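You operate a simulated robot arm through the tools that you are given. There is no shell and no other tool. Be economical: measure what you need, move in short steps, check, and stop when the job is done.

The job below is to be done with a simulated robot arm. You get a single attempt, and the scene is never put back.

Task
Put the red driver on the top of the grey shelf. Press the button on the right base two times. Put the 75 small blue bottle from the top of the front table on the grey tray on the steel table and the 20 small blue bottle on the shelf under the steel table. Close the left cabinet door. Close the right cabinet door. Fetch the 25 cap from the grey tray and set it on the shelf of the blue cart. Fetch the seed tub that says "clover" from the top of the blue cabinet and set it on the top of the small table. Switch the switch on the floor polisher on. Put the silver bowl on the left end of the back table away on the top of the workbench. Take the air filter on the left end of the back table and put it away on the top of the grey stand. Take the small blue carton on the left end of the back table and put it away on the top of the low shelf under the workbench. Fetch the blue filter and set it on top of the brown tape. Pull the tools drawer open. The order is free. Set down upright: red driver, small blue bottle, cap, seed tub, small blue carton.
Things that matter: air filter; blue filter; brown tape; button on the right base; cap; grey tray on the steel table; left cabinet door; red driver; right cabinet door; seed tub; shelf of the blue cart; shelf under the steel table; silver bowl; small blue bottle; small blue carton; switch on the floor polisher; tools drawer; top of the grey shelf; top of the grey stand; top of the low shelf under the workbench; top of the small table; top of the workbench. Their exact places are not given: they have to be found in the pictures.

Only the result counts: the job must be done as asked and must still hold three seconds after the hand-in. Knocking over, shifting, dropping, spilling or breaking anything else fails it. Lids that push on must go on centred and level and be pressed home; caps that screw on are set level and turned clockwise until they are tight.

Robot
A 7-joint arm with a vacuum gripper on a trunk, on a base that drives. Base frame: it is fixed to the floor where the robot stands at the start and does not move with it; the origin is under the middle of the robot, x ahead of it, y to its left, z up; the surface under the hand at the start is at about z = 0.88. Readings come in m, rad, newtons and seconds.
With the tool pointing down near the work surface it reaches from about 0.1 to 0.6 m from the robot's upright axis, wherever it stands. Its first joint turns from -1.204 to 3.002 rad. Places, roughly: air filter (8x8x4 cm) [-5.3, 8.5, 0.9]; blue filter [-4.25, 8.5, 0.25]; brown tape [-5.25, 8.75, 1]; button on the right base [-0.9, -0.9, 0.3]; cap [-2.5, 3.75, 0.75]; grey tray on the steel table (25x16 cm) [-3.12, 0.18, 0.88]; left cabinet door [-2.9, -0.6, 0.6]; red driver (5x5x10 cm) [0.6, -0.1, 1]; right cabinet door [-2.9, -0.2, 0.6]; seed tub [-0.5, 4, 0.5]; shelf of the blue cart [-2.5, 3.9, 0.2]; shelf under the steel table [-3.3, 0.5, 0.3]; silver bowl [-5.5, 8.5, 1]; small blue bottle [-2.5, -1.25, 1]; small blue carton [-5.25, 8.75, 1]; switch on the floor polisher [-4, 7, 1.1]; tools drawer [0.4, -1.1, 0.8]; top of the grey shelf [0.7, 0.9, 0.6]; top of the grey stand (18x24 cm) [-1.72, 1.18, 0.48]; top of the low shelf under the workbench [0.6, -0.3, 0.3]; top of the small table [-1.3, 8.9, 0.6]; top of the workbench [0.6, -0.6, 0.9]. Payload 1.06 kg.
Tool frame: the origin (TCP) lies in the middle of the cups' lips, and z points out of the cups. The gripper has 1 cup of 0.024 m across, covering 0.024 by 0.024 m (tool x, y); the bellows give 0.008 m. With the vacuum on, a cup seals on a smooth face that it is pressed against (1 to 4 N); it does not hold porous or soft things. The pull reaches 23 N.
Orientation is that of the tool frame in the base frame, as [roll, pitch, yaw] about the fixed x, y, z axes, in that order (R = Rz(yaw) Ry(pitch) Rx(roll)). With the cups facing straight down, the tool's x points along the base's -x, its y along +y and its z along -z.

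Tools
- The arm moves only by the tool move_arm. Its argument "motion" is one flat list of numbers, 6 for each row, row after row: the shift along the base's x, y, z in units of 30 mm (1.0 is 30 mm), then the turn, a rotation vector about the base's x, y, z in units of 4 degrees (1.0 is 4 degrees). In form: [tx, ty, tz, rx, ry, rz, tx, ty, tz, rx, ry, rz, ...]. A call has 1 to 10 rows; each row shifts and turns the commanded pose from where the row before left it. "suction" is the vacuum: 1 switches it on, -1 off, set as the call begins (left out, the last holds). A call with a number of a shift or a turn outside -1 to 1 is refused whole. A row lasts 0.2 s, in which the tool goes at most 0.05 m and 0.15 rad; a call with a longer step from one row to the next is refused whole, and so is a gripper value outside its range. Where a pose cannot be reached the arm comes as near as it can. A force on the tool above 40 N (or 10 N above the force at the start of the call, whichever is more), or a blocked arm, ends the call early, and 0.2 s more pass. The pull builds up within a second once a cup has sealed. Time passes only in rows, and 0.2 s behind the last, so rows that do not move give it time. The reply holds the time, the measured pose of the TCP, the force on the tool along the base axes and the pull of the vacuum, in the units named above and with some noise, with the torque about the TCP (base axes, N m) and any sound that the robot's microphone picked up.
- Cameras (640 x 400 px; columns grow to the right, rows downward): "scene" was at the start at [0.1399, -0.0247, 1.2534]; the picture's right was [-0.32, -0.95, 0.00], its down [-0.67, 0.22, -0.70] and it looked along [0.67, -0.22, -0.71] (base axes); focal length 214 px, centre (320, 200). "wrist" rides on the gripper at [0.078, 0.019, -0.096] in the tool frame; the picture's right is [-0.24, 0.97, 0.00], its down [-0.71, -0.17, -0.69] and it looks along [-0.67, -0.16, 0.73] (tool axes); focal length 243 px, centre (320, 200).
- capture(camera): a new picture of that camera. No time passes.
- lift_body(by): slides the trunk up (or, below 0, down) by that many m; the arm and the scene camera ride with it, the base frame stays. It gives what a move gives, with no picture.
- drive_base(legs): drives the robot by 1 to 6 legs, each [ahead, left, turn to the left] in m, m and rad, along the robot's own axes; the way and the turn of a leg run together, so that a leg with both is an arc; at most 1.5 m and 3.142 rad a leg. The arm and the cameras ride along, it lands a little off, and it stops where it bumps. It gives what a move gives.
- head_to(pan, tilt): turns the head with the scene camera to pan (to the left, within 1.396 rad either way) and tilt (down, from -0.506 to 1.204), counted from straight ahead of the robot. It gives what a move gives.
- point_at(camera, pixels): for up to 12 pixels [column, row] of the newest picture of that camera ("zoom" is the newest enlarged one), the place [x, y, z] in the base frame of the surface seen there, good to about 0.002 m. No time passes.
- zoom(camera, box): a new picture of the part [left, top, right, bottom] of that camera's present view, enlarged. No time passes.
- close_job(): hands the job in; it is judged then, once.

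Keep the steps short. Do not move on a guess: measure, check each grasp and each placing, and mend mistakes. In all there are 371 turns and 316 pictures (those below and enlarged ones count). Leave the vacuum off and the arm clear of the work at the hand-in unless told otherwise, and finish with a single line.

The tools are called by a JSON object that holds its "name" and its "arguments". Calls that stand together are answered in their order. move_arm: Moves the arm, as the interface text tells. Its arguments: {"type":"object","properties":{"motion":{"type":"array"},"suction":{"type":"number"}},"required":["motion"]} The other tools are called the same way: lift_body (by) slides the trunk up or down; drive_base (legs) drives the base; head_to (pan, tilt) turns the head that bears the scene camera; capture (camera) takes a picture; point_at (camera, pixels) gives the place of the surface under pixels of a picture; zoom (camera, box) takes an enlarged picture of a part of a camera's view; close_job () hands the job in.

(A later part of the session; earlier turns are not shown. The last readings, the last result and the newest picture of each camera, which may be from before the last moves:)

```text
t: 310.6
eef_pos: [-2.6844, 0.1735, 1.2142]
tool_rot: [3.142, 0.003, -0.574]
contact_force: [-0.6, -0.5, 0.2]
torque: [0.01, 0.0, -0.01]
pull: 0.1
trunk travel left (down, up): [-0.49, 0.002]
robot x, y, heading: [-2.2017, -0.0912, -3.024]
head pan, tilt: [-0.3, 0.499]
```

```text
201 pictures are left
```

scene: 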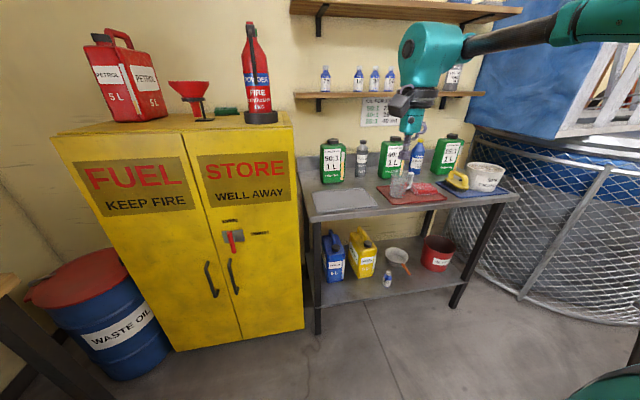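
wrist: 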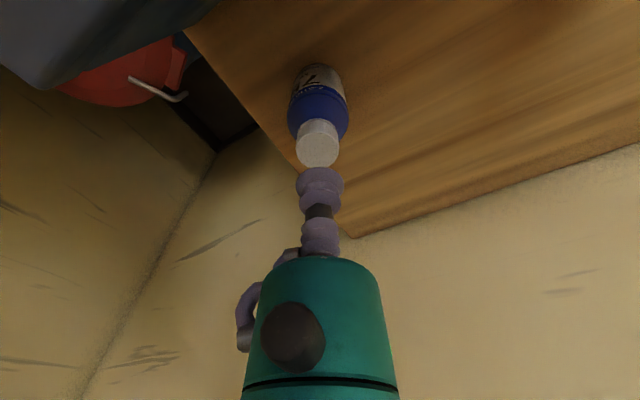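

The pull reads 0, so the bottle was lost on the way. I need to find it.

{"name": "head_to", "arguments": {"pan": 0.3, "tilt": 1.0}}

{"name": "capture", "arguments": {"camera": "scene"}}

{"name": "head_to", "arguments": {"pan": 1.2, "tilt": 0.6}}

{"name": "capture", "arguments": {"camera": "scene"}}

```text
t: 311.6
eef_pos: [-2.6844, 0.1736, 1.2139]
tool_rot: [3.138, 0.002, -0.574]
contact_force: [-0.1, 0.5, -0.1]
torque: [0.03, -0.03, 0.02]
pull: 0.0
trunk travel left (down, up): [-0.49, 0.002]
robot x, y, heading: [-2.2006, -0.0911, -3.021]
head pan, tilt: [0.3, 1.0]
```

```text
200 pictures are left
```

scene: 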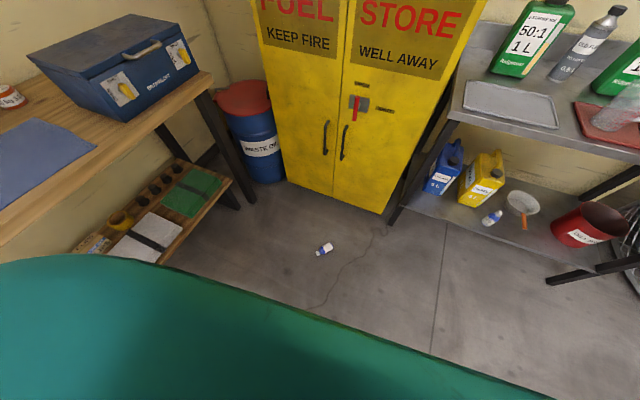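

```text
t: 312.8
eef_pos: [-2.684, 0.1746, 1.2137]
tool_rot: [3.141, 0.006, -0.574]
contact_force: [0.9, -0.9, -0.1]
torque: [-0.03, -0.03, -0.05]
pull: 0.0
trunk travel left (down, up): [-0.49, 0.002]
robot x, y, heading: [-2.2047, -0.0907, -3.028]
head pan, tilt: [1.201, 0.6]
```

```text
199 pictures are left
```

scene: 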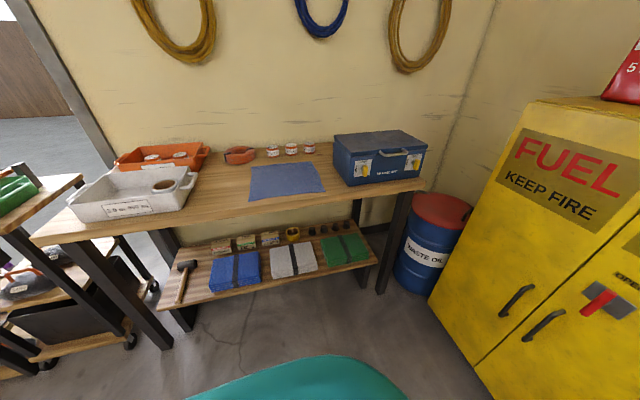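

The bottle is lying on the floor at (325,248) in the first picture. Look closely.

{"name": "head_to", "arguments": {"pan": 0.3, "tilt": 1.0}}

{"name": "zoom", "arguments": {"camera": "scene", "box": [305, 235, 345, 260]}}

{"name": "point_at", "arguments": {"camera": "zoom", "pixels": [[310, 180], [350, 180], [250, 230], [290, 200], [400, 160], [330, 150], [330, 210]]}}

```text
t: 313.9
eef_pos: [-2.6835, 0.1739, 1.2138]
tool_rot: [3.139, 0.004, -0.573]
contact_force: [-0.5, -0.3, 0.2]
torque: [0.0, 0.0, -0.03]
pull: 0.0
trunk travel left (down, up): [-0.49, 0.002]
robot x, y, heading: [-2.2022, -0.0858, -3.022]
head pan, tilt: [0.3, 1.0]
```

```text
16.00 times, centred on (325, 248) of scene
```

zoom: 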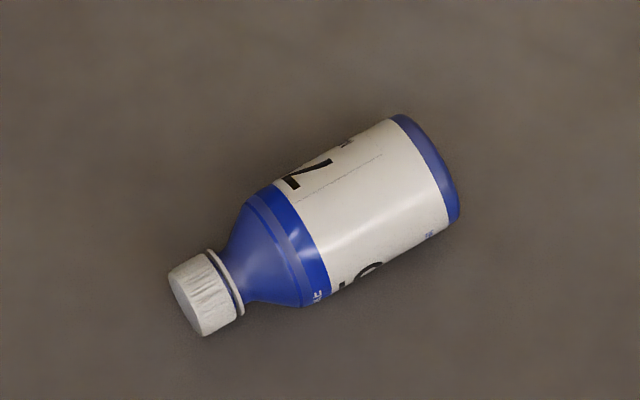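

```text
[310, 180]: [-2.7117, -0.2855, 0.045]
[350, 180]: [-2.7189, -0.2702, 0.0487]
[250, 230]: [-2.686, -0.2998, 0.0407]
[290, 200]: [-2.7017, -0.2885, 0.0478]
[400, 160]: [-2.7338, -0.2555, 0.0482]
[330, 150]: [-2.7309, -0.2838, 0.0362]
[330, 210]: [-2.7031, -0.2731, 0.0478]
```

It's intact but lying on its side. Plan: suck it on the side, then tilt the tool horizontal so it's upright. I'll reposition the base first.

{"name": "drive_base", "arguments": {"legs": [[0.11, -0.055, 0], [0, 0, 1.02]]}}

{"name": "lift_body", "arguments": {"by": -0.4}}

{"name": "lift_body", "arguments": {"by": -0.085}}

{"name": "move_arm", "arguments": {"motion": [0.3, 0, -0.8, 0, 0, 0.7, 0.3, 0, -0.8, 0, 0, 0.7, 0.3, 0, -0.8, 0, 0, 0.7, 0.3, 0, -0.8, 0, 0, 0.7, 0.3, 0, -0.8, 0, 0, 0.7, 0.3, 0, -0.8, 0, 0, 0.7, 0.3, 0, -0.8, 0, 0, 0.7], "suction": -1}}

{"name": "capture", "arguments": {"camera": "wrist"}}

```text
t: 317.7
eef_pos: [-2.7977, -0.3111, 1.2142]
tool_rot: [3.14, 0.003, 0.427]
contact_force: [0.6, 0.5, -0.2]
torque: [-0.02, -0.01, 0.0]
pull: 0.1
trunk travel left (down, up): [-0.49, 0.002]
robot x, y, heading: [-2.3176, -0.0467, -2.025]
head pan, tilt: [0.3, 1.0]
```

```text
t: 321.6
eef_pos: [-2.7972, -0.311, 0.8142]
tool_rot: [3.14, 0.004, 0.428]
contact_force: [-0.1, 0.4, 0.8]
torque: [0.02, 0.02, 0.0]
pull: 0.1
trunk travel left (down, up): [-0.09, 0.402]
robot x, y, heading: [-2.3155, -0.0488, -2.027]
head pan, tilt: [0.3, 1.0]
```

```text
t: 322.8
eef_pos: [-2.798, -0.3112, 0.7282]
tool_rot: [3.141, 0.003, 0.426]
contact_force: [0.3, -0.3, 0.7]
torque: [-0.01, 0.0, 0.01]
pull: 0.0
trunk travel left (down, up): [-0.005, 0.487]
robot x, y, heading: [-2.313, -0.0496, -2.025]
head pan, tilt: [0.3, 1.0]
```

```text
t: 324.4
eef_pos: [-2.7343, -0.3115, 0.5595]
tool_rot: [3.139, 0.003, 0.771]
contact_force: [-0.3, 1.1, 0.0]
torque: [0.01, -0.02, 0.04]
pull: 0.0
trunk travel left (down, up): [-0.005, 0.487]
robot x, y, heading: [-2.3173, -0.0494, -2.021]
head pan, tilt: [0.3, 1.0]
```

```text
197 pictures are left
```

wrist: 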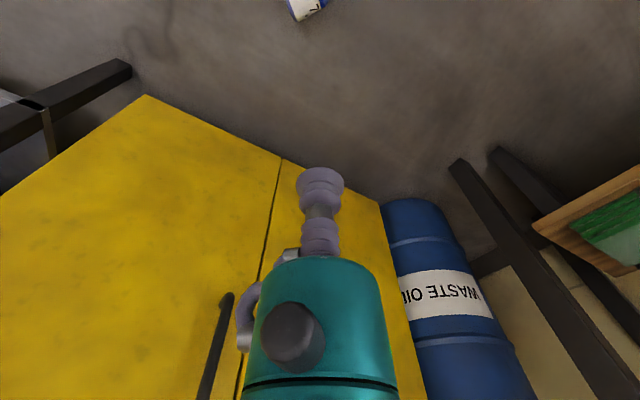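

Continue lowering toward the floor, watching for limits.

{"name": "move_arm", "arguments": {"motion": [0.1, 0.1, -1, 0, 0, 0, 0.1, 0.1, -1, 0, 0, 0, 0.1, 0.1, -1, 0, 0, 0, 0.1, 0.1, -1, 0, 0, 0, 0.1, 0.1, -1, 0, 0, 0, 0.1, 0.1, -1, 0, 0, 0, 0.1, 0.1, -1, 0, 0, 0, 0, 0.1, -1, 0, 0, 0]}}

{"name": "move_arm", "arguments": {"motion": [0, 0, -1, 0, 0, 0, 0, 0, -1, 0, 0, 0, 0, 0, -1, 0, 0, 0, 0, 0, -1, 0, 0, 0, 0, 0, -1, 0, 0, 0]}}

{"name": "capture", "arguments": {"camera": "wrist"}}

{"name": "capture", "arguments": {"camera": "scene"}}

```text
t: 326.2
eef_pos: [-2.7119, -0.2849, 0.3204]
tool_rot: [3.139, 0.004, 0.77]
contact_force: [-0.4, 0.4, 0.6]
torque: [0.0, -0.05, 0.0]
pull: 0.0
trunk travel left (down, up): [-0.005, 0.487]
robot x, y, heading: [-2.319, -0.0463, -2.025]
head pan, tilt: [0.3, 1.0]
```

```text
t: 327.4
eef_pos: [-2.7095, -0.2886, 0.1697]
tool_rot: [3.14, 0.001, 0.769]
contact_force: [0.3, 0.2, -0.4]
torque: [0.01, 0.01, 0.0]
pull: 0.0
trunk travel left (down, up): [-0.005, 0.487]
robot x, y, heading: [-2.3135, -0.0476, -2.021]
head pan, tilt: [0.3, 1.0]
```

```text
196 pictures are left
```

wrist: 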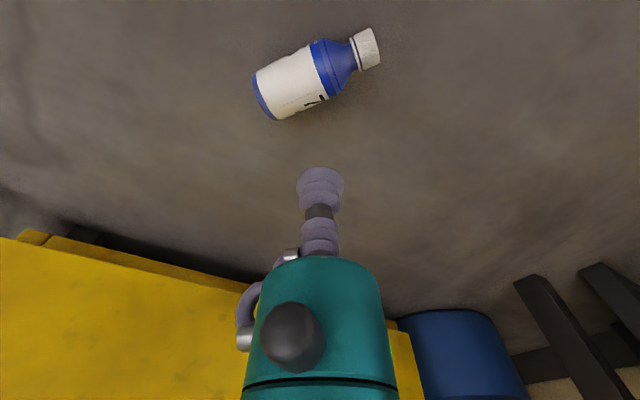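

```text
195 pictures are left
```

scene: 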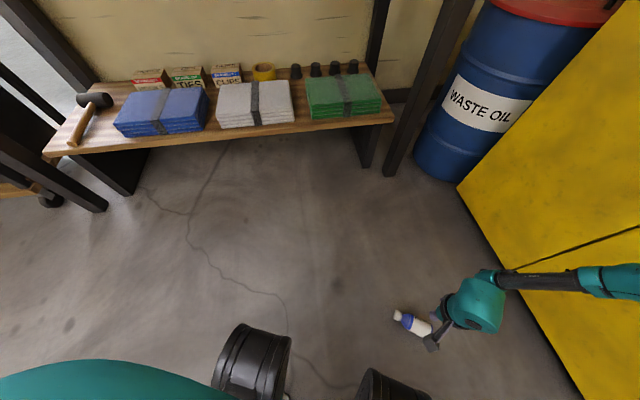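

Low reach works. I'll measure the bottle from the wrist view.

{"name": "zoom", "arguments": {"camera": "wrist", "box": [240, 15, 400, 125]}}

{"name": "point_at", "arguments": {"camera": "zoom", "pixels": [[160, 245], [180, 270], [200, 290], [180, 235], [200, 260], [220, 285], [120, 300], [90, 280], [230, 240], [530, 110], [300, 230]]}}

```text
3.64 times, centred on (320, 70) of wrist
```

zoom: 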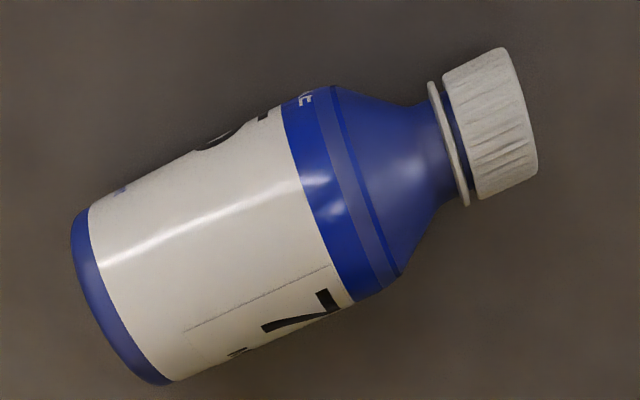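

```text
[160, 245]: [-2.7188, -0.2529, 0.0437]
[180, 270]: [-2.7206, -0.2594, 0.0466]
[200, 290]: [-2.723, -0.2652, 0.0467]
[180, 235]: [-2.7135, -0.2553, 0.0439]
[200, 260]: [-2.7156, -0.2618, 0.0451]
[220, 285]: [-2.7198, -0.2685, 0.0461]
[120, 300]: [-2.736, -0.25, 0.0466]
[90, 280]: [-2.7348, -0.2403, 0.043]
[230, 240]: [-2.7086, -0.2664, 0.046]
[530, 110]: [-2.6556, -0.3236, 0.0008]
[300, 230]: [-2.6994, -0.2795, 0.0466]
```

Ridge grasp point on the label: about (-2.717,-0.270), z 0.0485. Descend to 1.5 cm above.

{"name": "move_arm", "arguments": {"motion": [-0.12, 0.3, -0.9, 0, 0, 0, -0.12, 0.32, -0.9, 0, 0, 0, 0, 0, -0.9, 0, 0, 0, 0, 0, -0.8, 0, 0, 0]}}

{"name": "capture", "arguments": {"camera": "wrist"}}

{"name": "zoom", "arguments": {"camera": "scene", "box": [360, 280, 480, 360]}}

```text
t: 328.4
eef_pos: [-2.7329, -0.2626, 0.1283]
tool_rot: [-3.141, 0.003, 0.771]
contact_force: [0.1, -0.2, 0.2]
torque: [-0.03, 0.0, 0.0]
pull: 0.0
out of reach, approached as far as the arm can: row 2, 3, 4
trunk travel left (down, up): [-0.005, 0.487]
robot x, y, heading: [-2.315, -0.0516, -2.02]
head pan, tilt: [0.3, 1.0]
```

```text
193 pictures are left
```

wrist: 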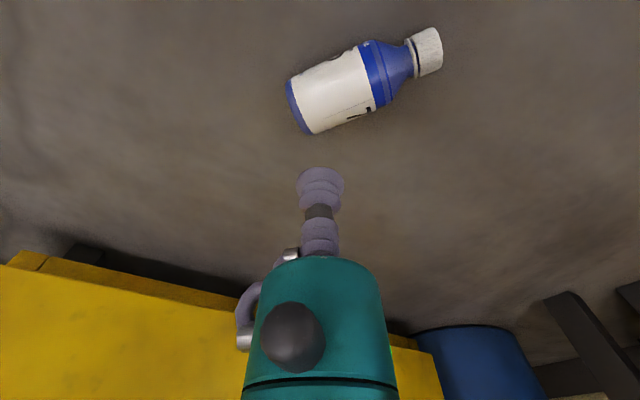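

```text
5.00 times, centred on (420, 320) of scene
```

zoom: 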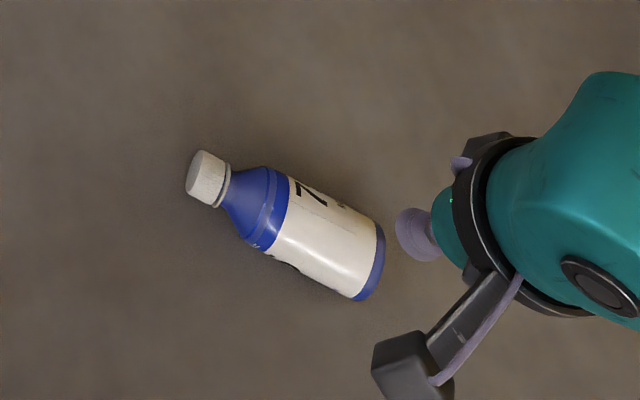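

Limit at z 0.128; it drifts outward, so more distance should help. I'll move the base back 10 cm and extend.

{"name": "drive_base", "arguments": {"legs": [[-0.08, 0.058, 0]]}}

{"name": "move_arm", "arguments": {"motion": [-0.8, -0.5, -0.2, 0, 0, 0, -0.8, -0.6, -0.2, 0, 0, 0, -0.6, -0.6, -0.6, 0, 0, 0, 0, 0, -0.9, 0, 0, 0, 0, 0, -0.5, 0, 0, 0]}}

```text
t: 329.6
eef_pos: [-2.6467, -0.2152, 0.1294]
tool_rot: [3.14, 0.002, 0.769]
contact_force: [-0.4, 0.4, -1.1]
torque: [0.02, 0.02, -0.03]
pull: 0.0
trunk travel left (down, up): [-0.005, 0.487]
robot x, y, heading: [-2.2287, -0.0009, -2.025]
head pan, tilt: [0.3, 1.0]
```

```text
t: 330.8
eef_pos: [-2.7071, -0.258, 0.1287]
tool_rot: [-3.141, 0.004, 0.772]
contact_force: [-0.1, 1.1, 0.8]
torque: [-0.02, 0.01, -0.02]
pull: 0.1
out of reach, approached as far as the arm can: row 1, 2, 3, 4, 5
trunk travel left (down, up): [-0.005, 0.487]
robot x, y, heading: [-2.2298, -0.0006, -2.027]
head pan, tilt: [0.3, 1.0]
```

Yaw may be limiting again; turn clockwise while lowering.

{"name": "move_arm", "arguments": {"motion": [0, 0, 0.2, 0, 0, -1, 0, 0, 0, 0, 0, -1, 0, 0, 0, 0, 0, -1, 0, 0, 0, 0, 0, -1, 0, 0, 0, 0, 0, -1, 0, 0, 0, 0, 0, -1, 0, 0, -0.6, 0, 0, -1, 0, 0, -0.6, 0, 0, -1]}}

{"name": "move_arm", "arguments": {"motion": [0, 0, -0.6, 0, 0, -1, 0, 0, -0.6, 0, 0, -1]}}

```text
t: 332.6
eef_pos: [-2.7058, -0.2486, 0.1215]
tool_rot: [3.14, 0.004, 0.209]
contact_force: [-0.2, -1.4, -0.8]
torque: [0.02, 0.01, -0.01]
pull: 0.1
out of reach, approached as far as the arm can: row 7, 8
trunk travel left (down, up): [-0.005, 0.487]
robot x, y, heading: [-2.229, -0.0023, -2.017]
head pan, tilt: [0.3, 1.0]
```

```text
t: 333.2
eef_pos: [-2.7053, -0.2451, 0.1213]
tool_rot: [-3.141, 0.004, 0.071]
contact_force: [-0.2, -0.6, -0.5]
torque: [-0.01, -0.01, 0.01]
pull: 0.1
out of reach, approached as far as the arm can: row 1, 2
trunk travel left (down, up): [-0.005, 0.487]
robot x, y, heading: [-2.229, -0.0033, -2.024]
head pan, tilt: [0.3, 1.0]
```

Tilting would roll the bottle. I'll test whether standing closer allows a lower vertical reach instead.

{"name": "move_arm", "arguments": {"motion": [0, 0, 0.7, 0, 0, 0.8, 0, 0, 0.7, 0, 0, 0.8, 0.5, 0.3, 0.7, 0, 0, 0.8, 0.5, 0.3, 0.7, 0, 0, 0.8, 0.7, 0.4, 0, 0, 0, 0.8, 0.7, 0.4, 0, 0, 0, 0.8, 0.7, 0.4, 0, 0, 0, 0, 0.7, 0.4, 0, 0, 0, 0, 0.7, 0.4, 0, 0, 0, 0]}}

{"name": "move_arm", "arguments": {"motion": [0.4, 0.2, -0.9, 0, 0, 0, 0.4, 0.2, -0.9, 0, 0, 0, 0, 0, -0.9, 0, 0, 0, 0, 0, -0.9, 0, 0, 0, 0, 0, -0.9, 0, 0, 0]}}

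```text
t: 335.2
eef_pos: [-2.5714, -0.1698, 0.2043]
tool_rot: [3.14, 0.006, 0.408]
contact_force: [-0.5, 0.2, -0.3]
torque: [0.0, 0.03, 0.03]
pull: 0.0
trunk travel left (down, up): [-0.005, 0.487]
robot x, y, heading: [-2.2325, -0.0037, -2.024]
head pan, tilt: [0.3, 1.0]
```

```text
t: 336.4
eef_pos: [-2.581, -0.1634, 0.1451]
tool_rot: [3.141, 0.001, 0.408]
contact_force: [0.4, -0.8, 0.6]
torque: [-0.01, -0.02, -0.01]
pull: 0.1
out of reach, approached as far as the arm can: row 2, 3, 4, 5
trunk travel left (down, up): [-0.005, 0.487]
robot x, y, heading: [-2.2325, 0.0008, -2.022]
head pan, tilt: [0.3, 1.0]
```

{"name": "head_to", "arguments": {"pan": -0.5, "tilt": 0.9}}

{"name": "capture", "arguments": {"camera": "scene"}}

```text
t: 337.5
eef_pos: [-2.5805, -0.1626, 0.1463]
tool_rot: [3.139, 0.002, 0.406]
contact_force: [-0.5, 0.3, 1.8]
torque: [0.0, 0.0, 0.0]
pull: 0.0
trunk travel left (down, up): [-0.005, 0.487]
robot x, y, heading: [-2.2297, -0.0004, -2.024]
head pan, tilt: [-0.499, 0.901]
```

```text
191 pictures are left
```

scene: 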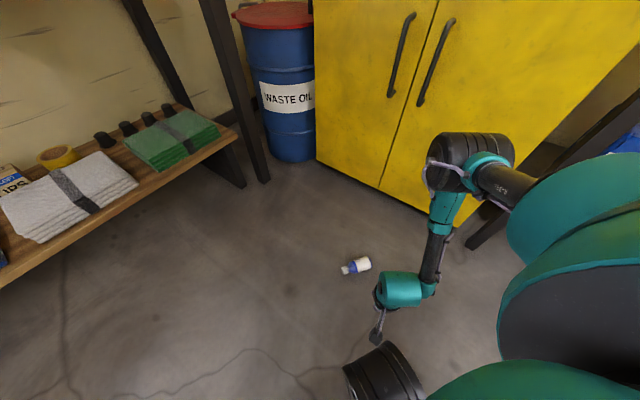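

{"name": "point_at", "arguments": {"camera": "scene", "pixels": [[470, 150], [440, 215], [430, 265], [400, 285], [378, 330], [500, 185], [355, 265]]}}

```text
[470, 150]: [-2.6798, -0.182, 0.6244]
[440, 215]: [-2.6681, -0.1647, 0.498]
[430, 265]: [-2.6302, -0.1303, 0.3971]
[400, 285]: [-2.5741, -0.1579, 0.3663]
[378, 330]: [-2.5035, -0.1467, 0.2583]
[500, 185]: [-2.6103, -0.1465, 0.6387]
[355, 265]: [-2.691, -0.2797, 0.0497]
```

I'll test how low it can go with the tool tilted outward ~30° toward (-x,-y).

{"name": "move_arm", "arguments": {"motion": [-0.2, -0.2, 0.2, -0.7, 0.7, 0, -0.2, -0.2, 0.2, -0.7, 0.7, 0, -0.2, -0.2, 0, -0.7, 0.7, 0, -0.2, 0, 0, -0.7, 0.7, 0, 0, 0, 0, -0.7, 0.7, 0, 0, 0, 0, -0.7, 0.7, 0, 0, 0, 0, -0.7, 0.7, 0]}}

{"name": "move_arm", "arguments": {"motion": [0, 0, -0.6, 0, 0, 0, 0, 0, -0.6, 0, 0, 0, 0, 0, -0.6, 0, 0, 0, 0, 0, -0.6, 0, 0, 0]}}

```text
t: 339.1
eef_pos: [-2.6228, -0.1881, 0.184]
tool_rot: [2.947, 0.45, 0.361]
contact_force: [-0.1, 0.0, -0.6]
torque: [-0.01, 0.0, 0.01]
pull: 0.0
out of reach, approached as far as the arm can: row 5, 6, 7
trunk travel left (down, up): [-0.005, 0.487]
robot x, y, heading: [-2.2342, 0.0031, -2.02]
head pan, tilt: [-0.499, 0.901]
```

```text
t: 340.1
eef_pos: [-2.6495, -0.1984, 0.1677]
tool_rot: [2.948, 0.451, 0.361]
contact_force: [0.4, 0.0, -0.1]
torque: [-0.02, 0.0, 0.0]
pull: 0.0
out of reach, approached as far as the arm can: row 1, 2, 3, 4
trunk travel left (down, up): [-0.005, 0.487]
robot x, y, heading: [-2.2283, 0.0003, -2.021]
head pan, tilt: [-0.499, 0.901]
```

Tilt makes it worse. Level again and test further left relative to the robot.

{"name": "move_arm", "arguments": {"motion": [0, 0, 0.5, 0.7, -0.7, 0, 0.3, -0.3, 0.3, 0.7, -0.7, 0, 0.5, -0.4, 0, 0.7, -0.7, 0, 0.5, -0.4, 0, 0.7, -0.7, 0, 0.5, -0.4, 0, 0.7, -0.7, 0, 0.5, -0.4, 0, 0.3, -0.3, 0, 0.5, -0.4, 0, 0, 0, 0]}}

{"name": "move_arm", "arguments": {"motion": [0, 0, -0.8, 0, 0, 0, 0, 0, -0.8, 0, 0, 0, 0, 0, -0.8, 0, 0, 0, 0, 0, -0.8, 0, 0, 0, 0, 0, -0.8, 0, 0, 0]}}

```text
t: 341.7
eef_pos: [-2.6013, -0.2143, 0.1974]
tool_rot: [3.094, 0.104, 0.403]
contact_force: [0.4, -0.9, 0.2]
torque: [0.01, 0.01, 0.02]
pull: 0.0
out of reach, approached as far as the arm can: row 5, 6, 7
trunk travel left (down, up): [-0.005, 0.487]
robot x, y, heading: [-2.2319, 0.0009, -2.02]
head pan, tilt: [-0.499, 0.901]
```

```text
t: 342.9
eef_pos: [-2.6235, -0.206, 0.1341]
tool_rot: [3.101, 0.102, 0.406]
contact_force: [0.6, 0.6, 0.0]
torque: [-0.04, -0.02, -0.03]
pull: 0.1
out of reach, approached as far as the arm can: row 1, 2, 3, 4, 5
trunk travel left (down, up): [-0.005, 0.487]
robot x, y, heading: [-2.2326, 0.0007, -2.023]
head pan, tilt: [-0.499, 0.901]
```

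Now test far to the right.

{"name": "move_arm", "arguments": {"motion": [-0.3, 0.2, 0.7, 0.15, -0.15, 0, -0.7, 0.35, 0.7, 0.4, -0.4, 0, -0.8, 0.4, 0.3, 0.4, -0.4, 0, -0.8, 0.4, 0, 0, 0, 0, -0.8, 0.4, 0, 0, 0, 0, -0.8, 0.4, 0, 0, 0, 0, -0.6, 0.4, 0, 0, 0, 0, 0.2, 0.6, 0, 0, 0, 0, 0.2, 0.6, 0, 0, 0, 0]}}

{"name": "move_arm", "arguments": {"motion": [0, 0, -0.8, 0, 0, 0, 0, 0, -0.8, 0, 0, 0, 0, 0, -0.8, 0, 0, 0, 0, 0, -0.8, 0, 0, 0, 0, 0, -0.8, 0, 0, 0, 0, 0, -0.8, 0, 0, 0]}}

```text
t: 344.9
eef_pos: [-2.7518, -0.0924, 0.1846]
tool_rot: [3.133, 0.018, 0.406]
contact_force: [-0.7, 0.2, -0.2]
torque: [-0.01, -0.03, 0.0]
pull: 0.0
trunk travel left (down, up): [-0.005, 0.487]
robot x, y, heading: [-2.2289, -0.0035, -2.02]
head pan, tilt: [-0.499, 0.901]
```

```text
t: 346.3
eef_pos: [-2.7322, -0.0992, 0.1314]
tool_rot: [3.134, 0.017, 0.409]
contact_force: [-0.3, -0.9, 0.7]
torque: [0.02, 0.02, -0.03]
pull: 0.0
out of reach, approached as far as the arm can: row 1, 2, 3, 4, 5, 6
trunk travel left (down, up): [-0.005, 0.487]
robot x, y, heading: [-2.2279, -0.0003, -2.022]
head pan, tilt: [-0.499, 0.901]
```

All around, the floor limit is ~0.12 m. I'll look at the arm's shape to understand what limits it.

{"name": "capture", "arguments": {"camera": "scene"}}

{"name": "point_at", "arguments": {"camera": "scene", "pixels": [[490, 110], [520, 130], [470, 180], [480, 230], [440, 260], [560, 170]]}}

```text
190 pictures are left
```

scene: 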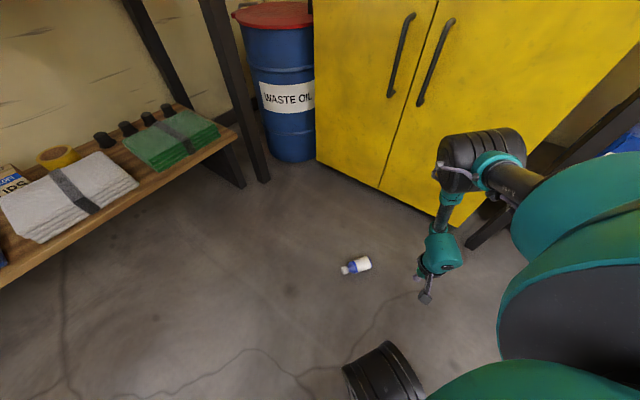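

```text
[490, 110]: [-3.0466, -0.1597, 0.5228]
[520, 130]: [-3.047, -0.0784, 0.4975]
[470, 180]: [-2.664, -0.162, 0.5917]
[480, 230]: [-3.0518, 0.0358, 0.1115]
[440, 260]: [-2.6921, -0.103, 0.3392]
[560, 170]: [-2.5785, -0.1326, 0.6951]
```

The shoulder limit keeps the cup about 0.12 m above the floor, so I can't reach the lying bottle at 0.05 m now. I'll leave it untouched and go on with the other items. First raise the arm and trunk.

{"name": "move_arm", "arguments": {"motion": [0.3, 0, 1, 0, 0, 0, 0.3, 0, 1, 0, 0, 0, 0.3, 0, 1, 0, 0, 0, 0, 0, 1, 0, 0, 0, 0, 0, 1, 0, 0, 0, 0, 0, 1, 0, 0, 0, 0, 0, 1, 0, 0, 0, 0, 0, 1, 0, 0, 0, 0, 0, 1, 0, 0, 0, 0, 0, 1, 0, 0, 0]}}

{"name": "lift_body", "arguments": {"by": 0.4}}

{"name": "drive_base", "arguments": {"legs": [[0, 0, 0.45], [-0.2, 0.4, 0], [0, 0, 3.1]]}}

{"name": "head_to", "arguments": {"pan": 0.3, "tilt": 0.35}}

{"name": "capture", "arguments": {"camera": "scene"}}

```text
t: 348.5
eef_pos: [-2.7053, -0.0991, 0.4287]
tool_rot: [3.136, 0.015, 0.409]
contact_force: [-1.2, 0.1, -0.7]
torque: [0.05, 0.0, -0.01]
pull: 0.0
trunk travel left (down, up): [-0.005, 0.487]
robot x, y, heading: [-2.23, 0.0001, -2.02]
head pan, tilt: [-0.499, 0.901]
```

```text
t: 352.3
eef_pos: [-2.704, -0.0982, 0.8319]
tool_rot: [3.134, 0.018, 0.407]
contact_force: [0.5, -0.3, 0.8]
torque: [0.04, -0.04, 0.01]
pull: 0.1
trunk travel left (down, up): [-0.405, 0.087]
robot x, y, heading: [-2.228, 0.0006, -2.024]
head pan, tilt: [-0.499, 0.901]
```

```text
t: 365.0
eef_pos: [-1.4165, 0.4782, 0.8326]
tool_rot: [3.134, 0.018, -2.342]
contact_force: [0.3, -0.1, 0.2]
torque: [0.03, -0.01, 0.03]
pull: 0.2
trunk travel left (down, up): [-0.405, 0.087]
robot x, y, heading: [-1.8159, 0.2059, 1.511]
head pan, tilt: [-0.499, 0.901]
```

```text
t: 366.1
eef_pos: [-1.4163, 0.4786, 0.832]
tool_rot: [3.134, 0.018, -2.342]
contact_force: [0.1, 0.1, 0.9]
torque: [0.0, 0.0, -0.02]
pull: 0.1
trunk travel left (down, up): [-0.405, 0.087]
robot x, y, heading: [-1.8147, 0.2083, 1.514]
head pan, tilt: [0.3, 0.351]
```

```text
189 pictures are left
```

scene: 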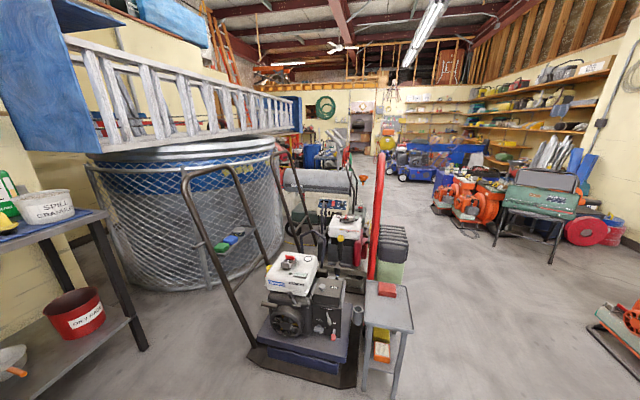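

I see the machine trolley, the grey stand (390,305), and a corridor to the right. Measuring points for the route.

{"name": "point_at", "arguments": {"camera": "scene", "pixels": [[390, 310], [405, 330], [410, 300], [390, 395], [605, 320], [590, 330], [480, 215], [545, 230], [460, 205], [400, 170], [430, 250], [470, 300]]}}

{"name": "zoom", "arguments": {"camera": "scene", "box": [280, 100, 640, 330]}}

```text
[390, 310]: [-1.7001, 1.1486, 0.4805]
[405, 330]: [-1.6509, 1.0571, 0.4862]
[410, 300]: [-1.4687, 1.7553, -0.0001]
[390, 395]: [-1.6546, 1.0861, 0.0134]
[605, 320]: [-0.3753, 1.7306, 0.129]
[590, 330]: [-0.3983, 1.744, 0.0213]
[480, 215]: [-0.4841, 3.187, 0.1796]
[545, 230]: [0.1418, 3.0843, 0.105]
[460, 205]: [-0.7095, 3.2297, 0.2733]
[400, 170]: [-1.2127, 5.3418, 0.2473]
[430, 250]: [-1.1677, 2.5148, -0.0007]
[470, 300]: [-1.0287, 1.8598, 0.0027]
```

```text
1.74 times, centred on (460, 215) of scene
```

zoom: 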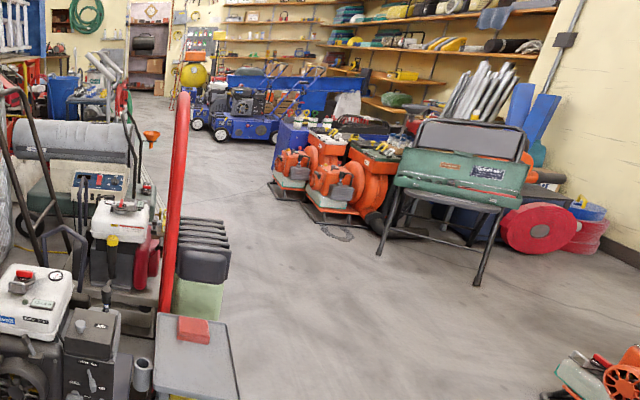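

Corridor at x ≈ -1.05. Drive there and north.

{"name": "drive_base", "arguments": {"legs": [[0.1, -0.78, 0], [1.4, 0, 0.05], [0.9, 0, 0]]}}

{"name": "head_to", "arguments": {"pan": 0.6, "tilt": 0.4}}

{"name": "capture", "arguments": {"camera": "scene"}}

{"name": "head_to", "arguments": {"pan": -0.4, "tilt": 0.4}}

{"name": "capture", "arguments": {"camera": "scene"}}

```text
t: 384.1
eef_pos: [-0.5888, 2.7987, 0.8308]
tool_rot: [3.135, 0.018, -2.293]
contact_force: [0.6, -0.7, 0.2]
torque: [0.01, -0.01, -0.02]
pull: 0.1
trunk travel left (down, up): [-0.405, 0.087]
robot x, y, heading: [-0.9758, 2.5098, 1.562]
head pan, tilt: [0.3, 0.351]
```

```text
t: 384.9
eef_pos: [-0.5886, 2.7998, 0.8326]
tool_rot: [3.134, 0.016, -2.294]
contact_force: [0.4, 0.6, 0.0]
torque: [0.02, 0.0, 0.03]
pull: 0.0
trunk travel left (down, up): [-0.405, 0.087]
robot x, y, heading: [-0.9757, 2.5116, 1.56]
head pan, tilt: [0.6, 0.4]
```

```text
187 pictures are left
```

scene: 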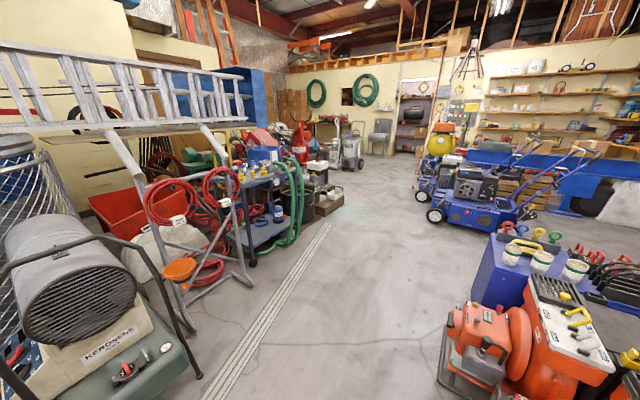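

```text
t: 386.2
eef_pos: [-0.5886, 2.799, 0.8329]
tool_rot: [3.135, 0.016, -2.293]
contact_force: [0.2, 0.3, -0.5]
torque: [-0.02, -0.02, -0.02]
pull: 0.1
trunk travel left (down, up): [-0.405, 0.087]
robot x, y, heading: [-0.9767, 2.5066, 1.559]
head pan, tilt: [-0.4, 0.4]
```

```text
186 pictures are left
```

scene: 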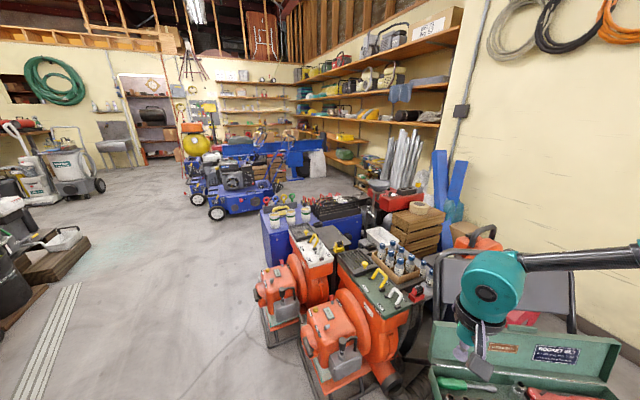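

The blue cabinet with seed tubs is ahead-right. Zoom and measure.

{"name": "zoom", "arguments": {"camera": "scene", "box": [250, 180, 410, 280]}}

{"name": "point_at", "arguments": {"camera": "zoom", "pixels": [[95, 120], [165, 125], [210, 115], [100, 180], [80, 160], [250, 150], [20, 290], [200, 195], [350, 180]]}}

```text
4.00 times, centred on (330, 230) of scene
```

zoom: 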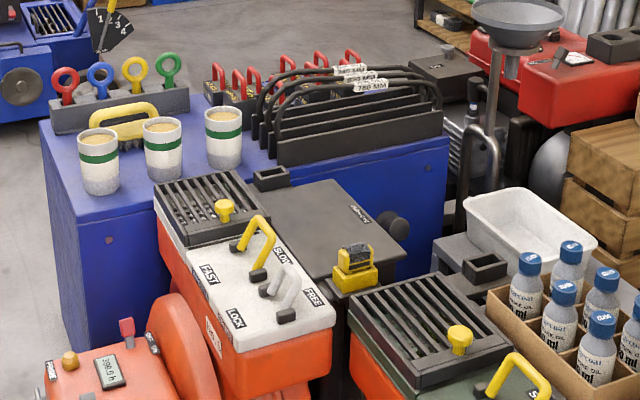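

```text
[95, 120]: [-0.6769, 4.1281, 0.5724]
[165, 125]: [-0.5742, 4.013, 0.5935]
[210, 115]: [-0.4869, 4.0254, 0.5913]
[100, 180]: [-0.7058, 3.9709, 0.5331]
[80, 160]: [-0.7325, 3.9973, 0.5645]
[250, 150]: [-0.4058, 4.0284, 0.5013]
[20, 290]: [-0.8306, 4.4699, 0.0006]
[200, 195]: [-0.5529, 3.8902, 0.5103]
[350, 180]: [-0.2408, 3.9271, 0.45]
```

I need to see labels. I'll move up to beside the cabinet at about (-1.35,3.9), facing it.

{"name": "drive_base", "arguments": {"legs": [[0.0, 0.35, 0], [1.3, 0, 0], [0, 0, -1.2]]}}

{"name": "head_to", "arguments": {"pan": -0.2, "tilt": 0.7}}

{"name": "capture", "arguments": {"camera": "scene"}}

```text
t: 399.1
eef_pos: [-0.8953, 3.5692, 0.8315]
tool_rot: [3.135, 0.018, 2.772]
contact_force: [0.2, -0.2, 0.6]
torque: [0.02, -0.01, 0.0]
pull: 0.2
trunk travel left (down, up): [-0.405, 0.087]
robot x, y, heading: [-1.298, 3.8331, 0.338]
head pan, tilt: [-0.4, 0.4]
```

```text
t: 399.9
eef_pos: [-0.8941, 3.5692, 0.8331]
tool_rot: [3.133, 0.018, 2.771]
contact_force: [0.4, 0.2, -0.1]
torque: [0.02, -0.01, -0.01]
pull: 0.2
trunk travel left (down, up): [-0.405, 0.087]
robot x, y, heading: [-1.299, 3.8326, 0.342]
head pan, tilt: [-0.201, 0.7]
```

```text
184 pictures are left
```

scene: 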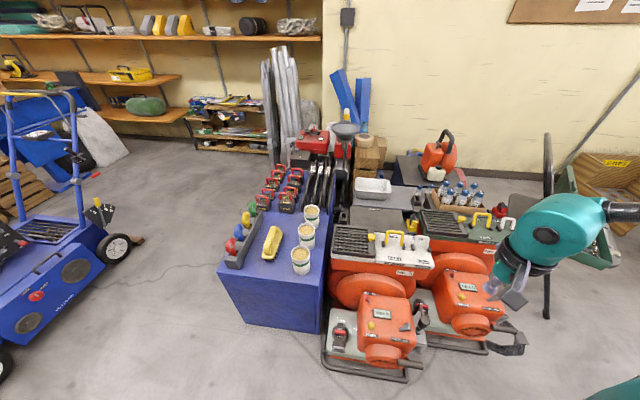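

{"name": "zoom", "arguments": {"camera": "scene", "box": [270, 190, 350, 280]}}

{"name": "point_at", "arguments": {"camera": "zoom", "pixels": [[250, 280], [300, 180], [320, 85], [245, 345], [160, 180]]}}

```text
4.44 times, centred on (310, 235) of scene
```

zoom: 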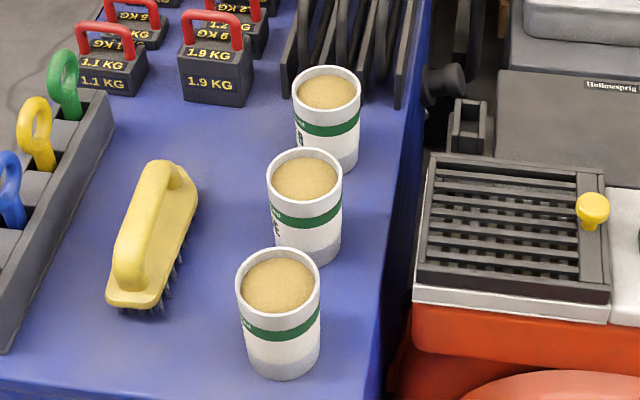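

```text
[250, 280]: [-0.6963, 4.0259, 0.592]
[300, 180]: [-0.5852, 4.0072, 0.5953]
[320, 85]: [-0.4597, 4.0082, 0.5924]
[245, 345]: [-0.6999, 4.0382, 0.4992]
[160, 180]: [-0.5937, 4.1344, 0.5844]
```

The tubs are open (seeds), so they need a side grip; the labels face +y. I'll move to view from that side.

{"name": "drive_base", "arguments": {"legs": [[0.25, 0.9, 0], [0, 0, -0.9]]}}

{"name": "head_to", "arguments": {"pan": 0.0, "tilt": 0.7}}

{"name": "capture", "arguments": {"camera": "scene"}}

```text
t: 410.4
eef_pos: [-1.3173, 4.2797, 0.8322]
tool_rot: [3.135, 0.018, 1.848]
contact_force: [-0.8, -0.4, -0.4]
torque: [0.01, 0.03, 0.03]
pull: 0.1
trunk travel left (down, up): [-0.405, 0.087]
robot x, y, heading: [-1.3528, 4.7576, -0.579]
head pan, tilt: [-0.201, 0.7]
```

```text
t: 411.1
eef_pos: [-1.3189, 4.2775, 0.8317]
tool_rot: [3.136, 0.018, 1.849]
contact_force: [-0.4, -0.4, 0.1]
torque: [0.03, 0.04, 0.0]
pull: 0.0
trunk travel left (down, up): [-0.405, 0.087]
robot x, y, heading: [-1.3566, 4.7635, -0.584]
head pan, tilt: [0.0, 0.7]
```

```text
182 pictures are left
```

scene: 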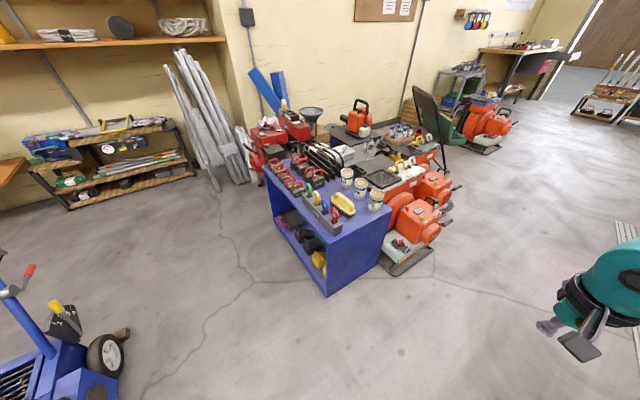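

{"name": "zoom", "arguments": {"camera": "scene", "box": [320, 155, 400, 225]}}

{"name": "point_at", "arguments": {"camera": "zoom", "pixels": [[215, 120], [325, 160], [445, 225], [200, 220], [300, 300]]}}

```text
5.71 times, centred on (360, 190) of scene
```

zoom: 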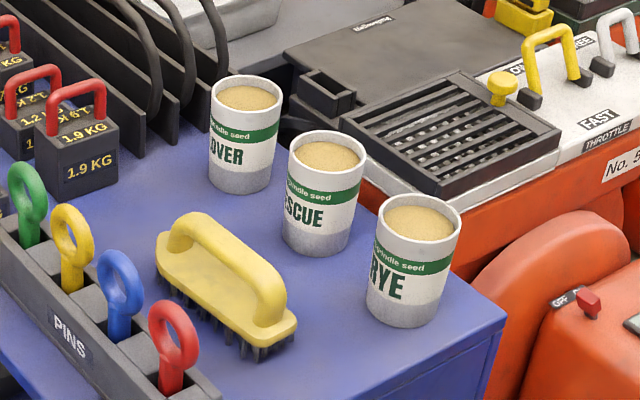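

```text
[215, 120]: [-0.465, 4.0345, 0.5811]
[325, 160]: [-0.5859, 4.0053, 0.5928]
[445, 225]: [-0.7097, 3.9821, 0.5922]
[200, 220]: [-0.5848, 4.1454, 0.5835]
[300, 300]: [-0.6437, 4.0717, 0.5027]
```

Nearest is RYE, middle FESCUE, farthest CLOVER at about (-0.46,4.01). Measure the cabinet outline.

{"name": "point_at", "arguments": {"camera": "scene", "pixels": [[327, 244], [326, 294], [270, 180], [390, 208], [278, 225], [330, 240], [383, 262], [400, 275], [430, 190]]}}

{"name": "zoom", "arguments": {"camera": "scene", "box": [250, 130, 450, 300]}}

```text
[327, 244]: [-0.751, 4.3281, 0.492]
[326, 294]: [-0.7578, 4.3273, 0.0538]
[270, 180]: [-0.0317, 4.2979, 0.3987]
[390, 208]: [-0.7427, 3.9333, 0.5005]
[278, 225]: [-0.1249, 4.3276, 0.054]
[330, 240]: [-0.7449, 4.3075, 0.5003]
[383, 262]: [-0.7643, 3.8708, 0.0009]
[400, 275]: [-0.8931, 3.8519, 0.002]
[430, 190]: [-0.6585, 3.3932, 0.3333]
```

```text
2.35 times, centred on (350, 215) of scene
```

zoom: 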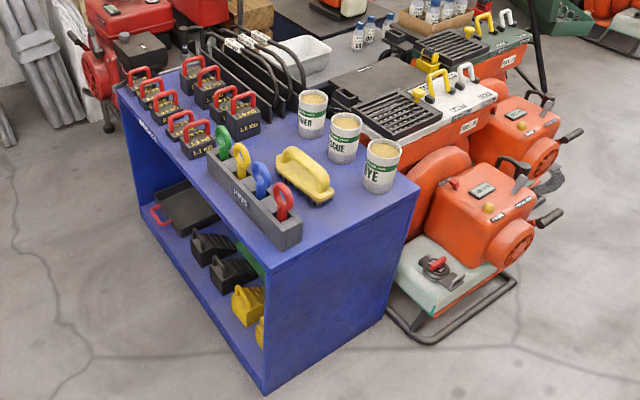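

I'll come from the -x side: turn to face +x and stop near (-1.03,4.10), then look down with the wrist camera.

{"name": "drive_base", "arguments": {"legs": [[0, 0, 0.93], [0.083, -0.735, 0]]}}

{"name": "head_to", "arguments": {"pan": -0.3, "tilt": 0.85}}

{"name": "capture", "arguments": {"camera": "scene"}}

{"name": "zoom", "arguments": {"camera": "scene", "box": [200, 100, 420, 240]}}

```text
t: 420.2
eef_pos: [-0.6568, 3.8296, 0.8309]
tool_rot: [3.135, 0.016, 2.732]
contact_force: [0.1, 0.3, -0.6]
torque: [0.0, 0.0, -0.05]
pull: 0.0
trunk travel left (down, up): [-0.405, 0.087]
robot x, y, heading: [-1.0511, 4.1108, 0.304]
head pan, tilt: [0.0, 0.7]
```

```text
t: 421.0
eef_pos: [-0.6566, 3.8295, 0.8317]
tool_rot: [3.133, 0.016, 2.733]
contact_force: [0.1, -0.3, -0.7]
torque: [0.03, 0.02, -0.02]
pull: 0.2
trunk travel left (down, up): [-0.405, 0.087]
robot x, y, heading: [-1.0497, 4.1085, 0.302]
head pan, tilt: [-0.3, 0.85]
```

```text
179 pictures are left
```

scene: 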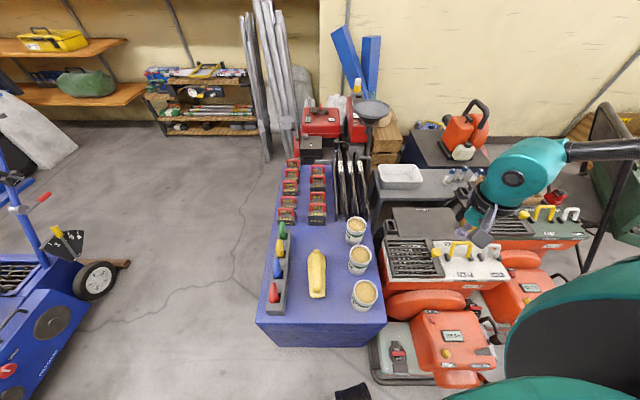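

```text
2.86 times, centred on (310, 170) of scene
```

zoom: 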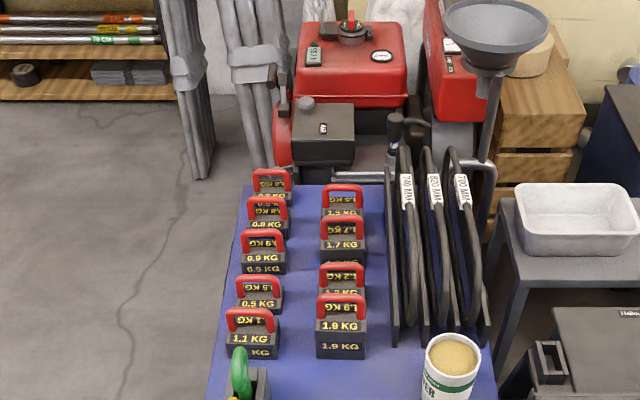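

{"name": "zoom", "arguments": {"camera": "scene", "box": [335, 205, 383, 245]}}

{"name": "point_at", "arguments": {"camera": "zoom", "pixels": [[225, 155], [300, 175], [260, 165], [265, 120], [265, 200], [190, 170], [310, 230], [205, 240], [260, 215]]}}

```text
10.00 times, centred on (359, 225) of scene
```

zoom: 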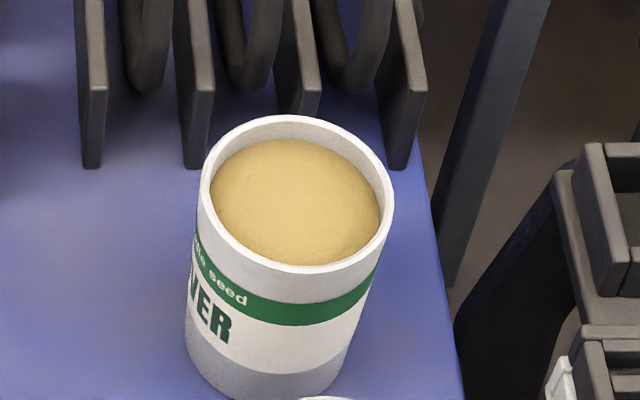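

```text
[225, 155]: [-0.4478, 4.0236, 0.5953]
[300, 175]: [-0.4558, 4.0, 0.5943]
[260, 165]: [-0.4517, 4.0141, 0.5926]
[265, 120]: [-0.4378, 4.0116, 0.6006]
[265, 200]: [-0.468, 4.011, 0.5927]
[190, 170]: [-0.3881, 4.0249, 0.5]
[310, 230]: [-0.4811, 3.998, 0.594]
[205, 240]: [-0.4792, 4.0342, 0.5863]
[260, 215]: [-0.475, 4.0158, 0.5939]
```

The top is a slightly domed fill about 7 mm below the rim. Cheapest test is a light touch with vacuum in the middle to see whether it seals. Move above it.

{"name": "move_arm", "arguments": {"motion": [0.7, 0.6, 0, 0, 0, -0.5, 0.7, 0.6, 0, 0, 0, -0.5, 0.7, 0.6, 0, 0, 0, -0.5, 0.7, 0.6, 0, 0, 0, -0.5, 0.7, 0.6, 0, 0, 0, -0.5, 0.7, 0.7, 0, 0, 0, -0.5, 0.7, 0.7, 0, 0, 0, -0.5, 0.6, 0.7, 0, 0, 0, -0.5, 0.6, 0.7, 0, 0, 0, 0]}}

{"name": "lift_body", "arguments": {"by": -0.17}}

{"name": "capture", "arguments": {"camera": "wrist"}}

```text
t: 423.0
eef_pos: [-0.4728, 4.004, 0.8318]
tool_rot: [3.134, 0.019, 2.454]
contact_force: [0.9, -0.7, -0.1]
torque: [-0.03, -0.01, -0.01]
pull: 0.0
trunk travel left (down, up): [-0.405, 0.087]
robot x, y, heading: [-1.049, 4.1088, 0.298]
head pan, tilt: [-0.3, 0.85]
```

```text
t: 424.9
eef_pos: [-0.4737, 4.0038, 0.6638]
tool_rot: [3.135, 0.018, 2.452]
contact_force: [0.4, 0.1, -0.7]
torque: [-0.02, -0.01, 0.0]
pull: 0.1
trunk travel left (down, up): [-0.235, 0.257]
robot x, y, heading: [-1.0512, 4.1062, 0.306]
head pan, tilt: [-0.3, 0.85]
```

```text
176 pictures are left
```

wrist: 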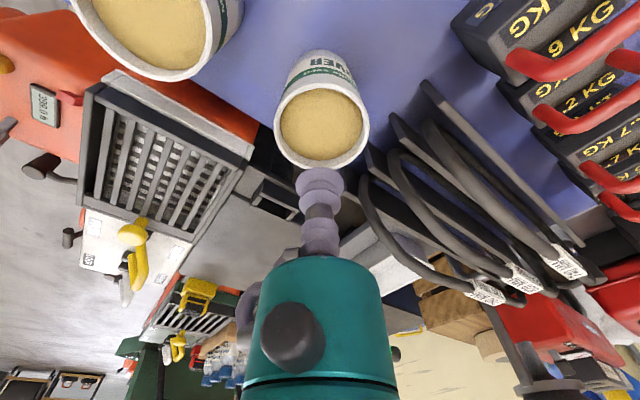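

{"name": "point_at", "arguments": {"camera": "wrist", "pixels": [[380, 160], [400, 190], [375, 200], [430, 130], [320, 110], [290, 120], [350, 130], [320, 150], [318, 85]]}}

```text
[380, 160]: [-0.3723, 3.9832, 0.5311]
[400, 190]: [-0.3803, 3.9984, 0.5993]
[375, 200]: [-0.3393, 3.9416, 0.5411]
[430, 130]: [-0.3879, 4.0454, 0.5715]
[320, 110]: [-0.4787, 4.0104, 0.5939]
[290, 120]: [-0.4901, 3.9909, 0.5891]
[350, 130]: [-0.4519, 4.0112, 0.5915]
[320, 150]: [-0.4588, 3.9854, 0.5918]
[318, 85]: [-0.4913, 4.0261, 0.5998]
```

{"name": "move_arm", "arguments": {"motion": [0.3, 0, -0.8, 0.1, 0.2, 0, 0, 0, -0.8, 0, 0, 0, 0, 0, -0.5, 0, 0, 0, 0, 0, -0.2, 0, 0, 0, 0, 0, -0.1, 0, 0, 0, 0, 0, -0.05, 0, 0, 0, 0, 0, 0, 0, 0, 0], "suction": 1}}

```text
t: 426.5
eef_pos: [-0.4647, 4.0034, 0.5899]
tool_rot: [3.134, 0.004, 2.449]
contact_force: [7.1, -4.6, 30.4]
torque: [0.04, 0.08, 0.0]
pull: 22.8
trunk travel left (down, up): [-0.235, 0.257]
robot x, y, heading: [-1.0528, 4.1139, 0.3]
head pan, tilt: [-0.3, 0.85]
```

It does seal (22.8 N). Lift slowly and check the load.

{"name": "move_arm", "arguments": {"motion": [0, 0, 0.2, 0, 0, 0, 0, 0, 0.3, 0, 0, 0, 0, 0, 0.3, 0, 0, 0, 0, 0, 0.5, 0, 0, 0, 0, 0, 0.8, 0, 0, 0, 0, 0, 0.8, 0, 0, 0, 0, 0, 0, 0, 0, 0]}}

{"name": "capture", "arguments": {"camera": "scene"}}

```text
t: 428.1
eef_pos: [-0.4651, 4.001, 0.6763]
tool_rot: [3.138, 0.002, 2.453]
contact_force: [-0.1, -0.8, -2.0]
torque: [0.01, -0.02, -0.04]
pull: 22.6
trunk travel left (down, up): [-0.235, 0.257]
robot x, y, heading: [-1.0526, 4.1067, 0.301]
head pan, tilt: [-0.3, 0.85]
```

```text
175 pictures are left
```

scene: 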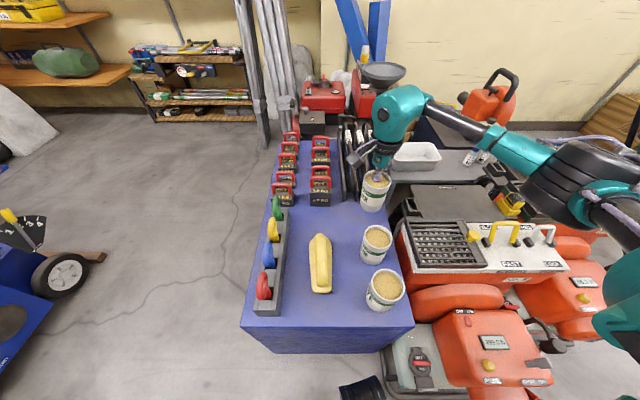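

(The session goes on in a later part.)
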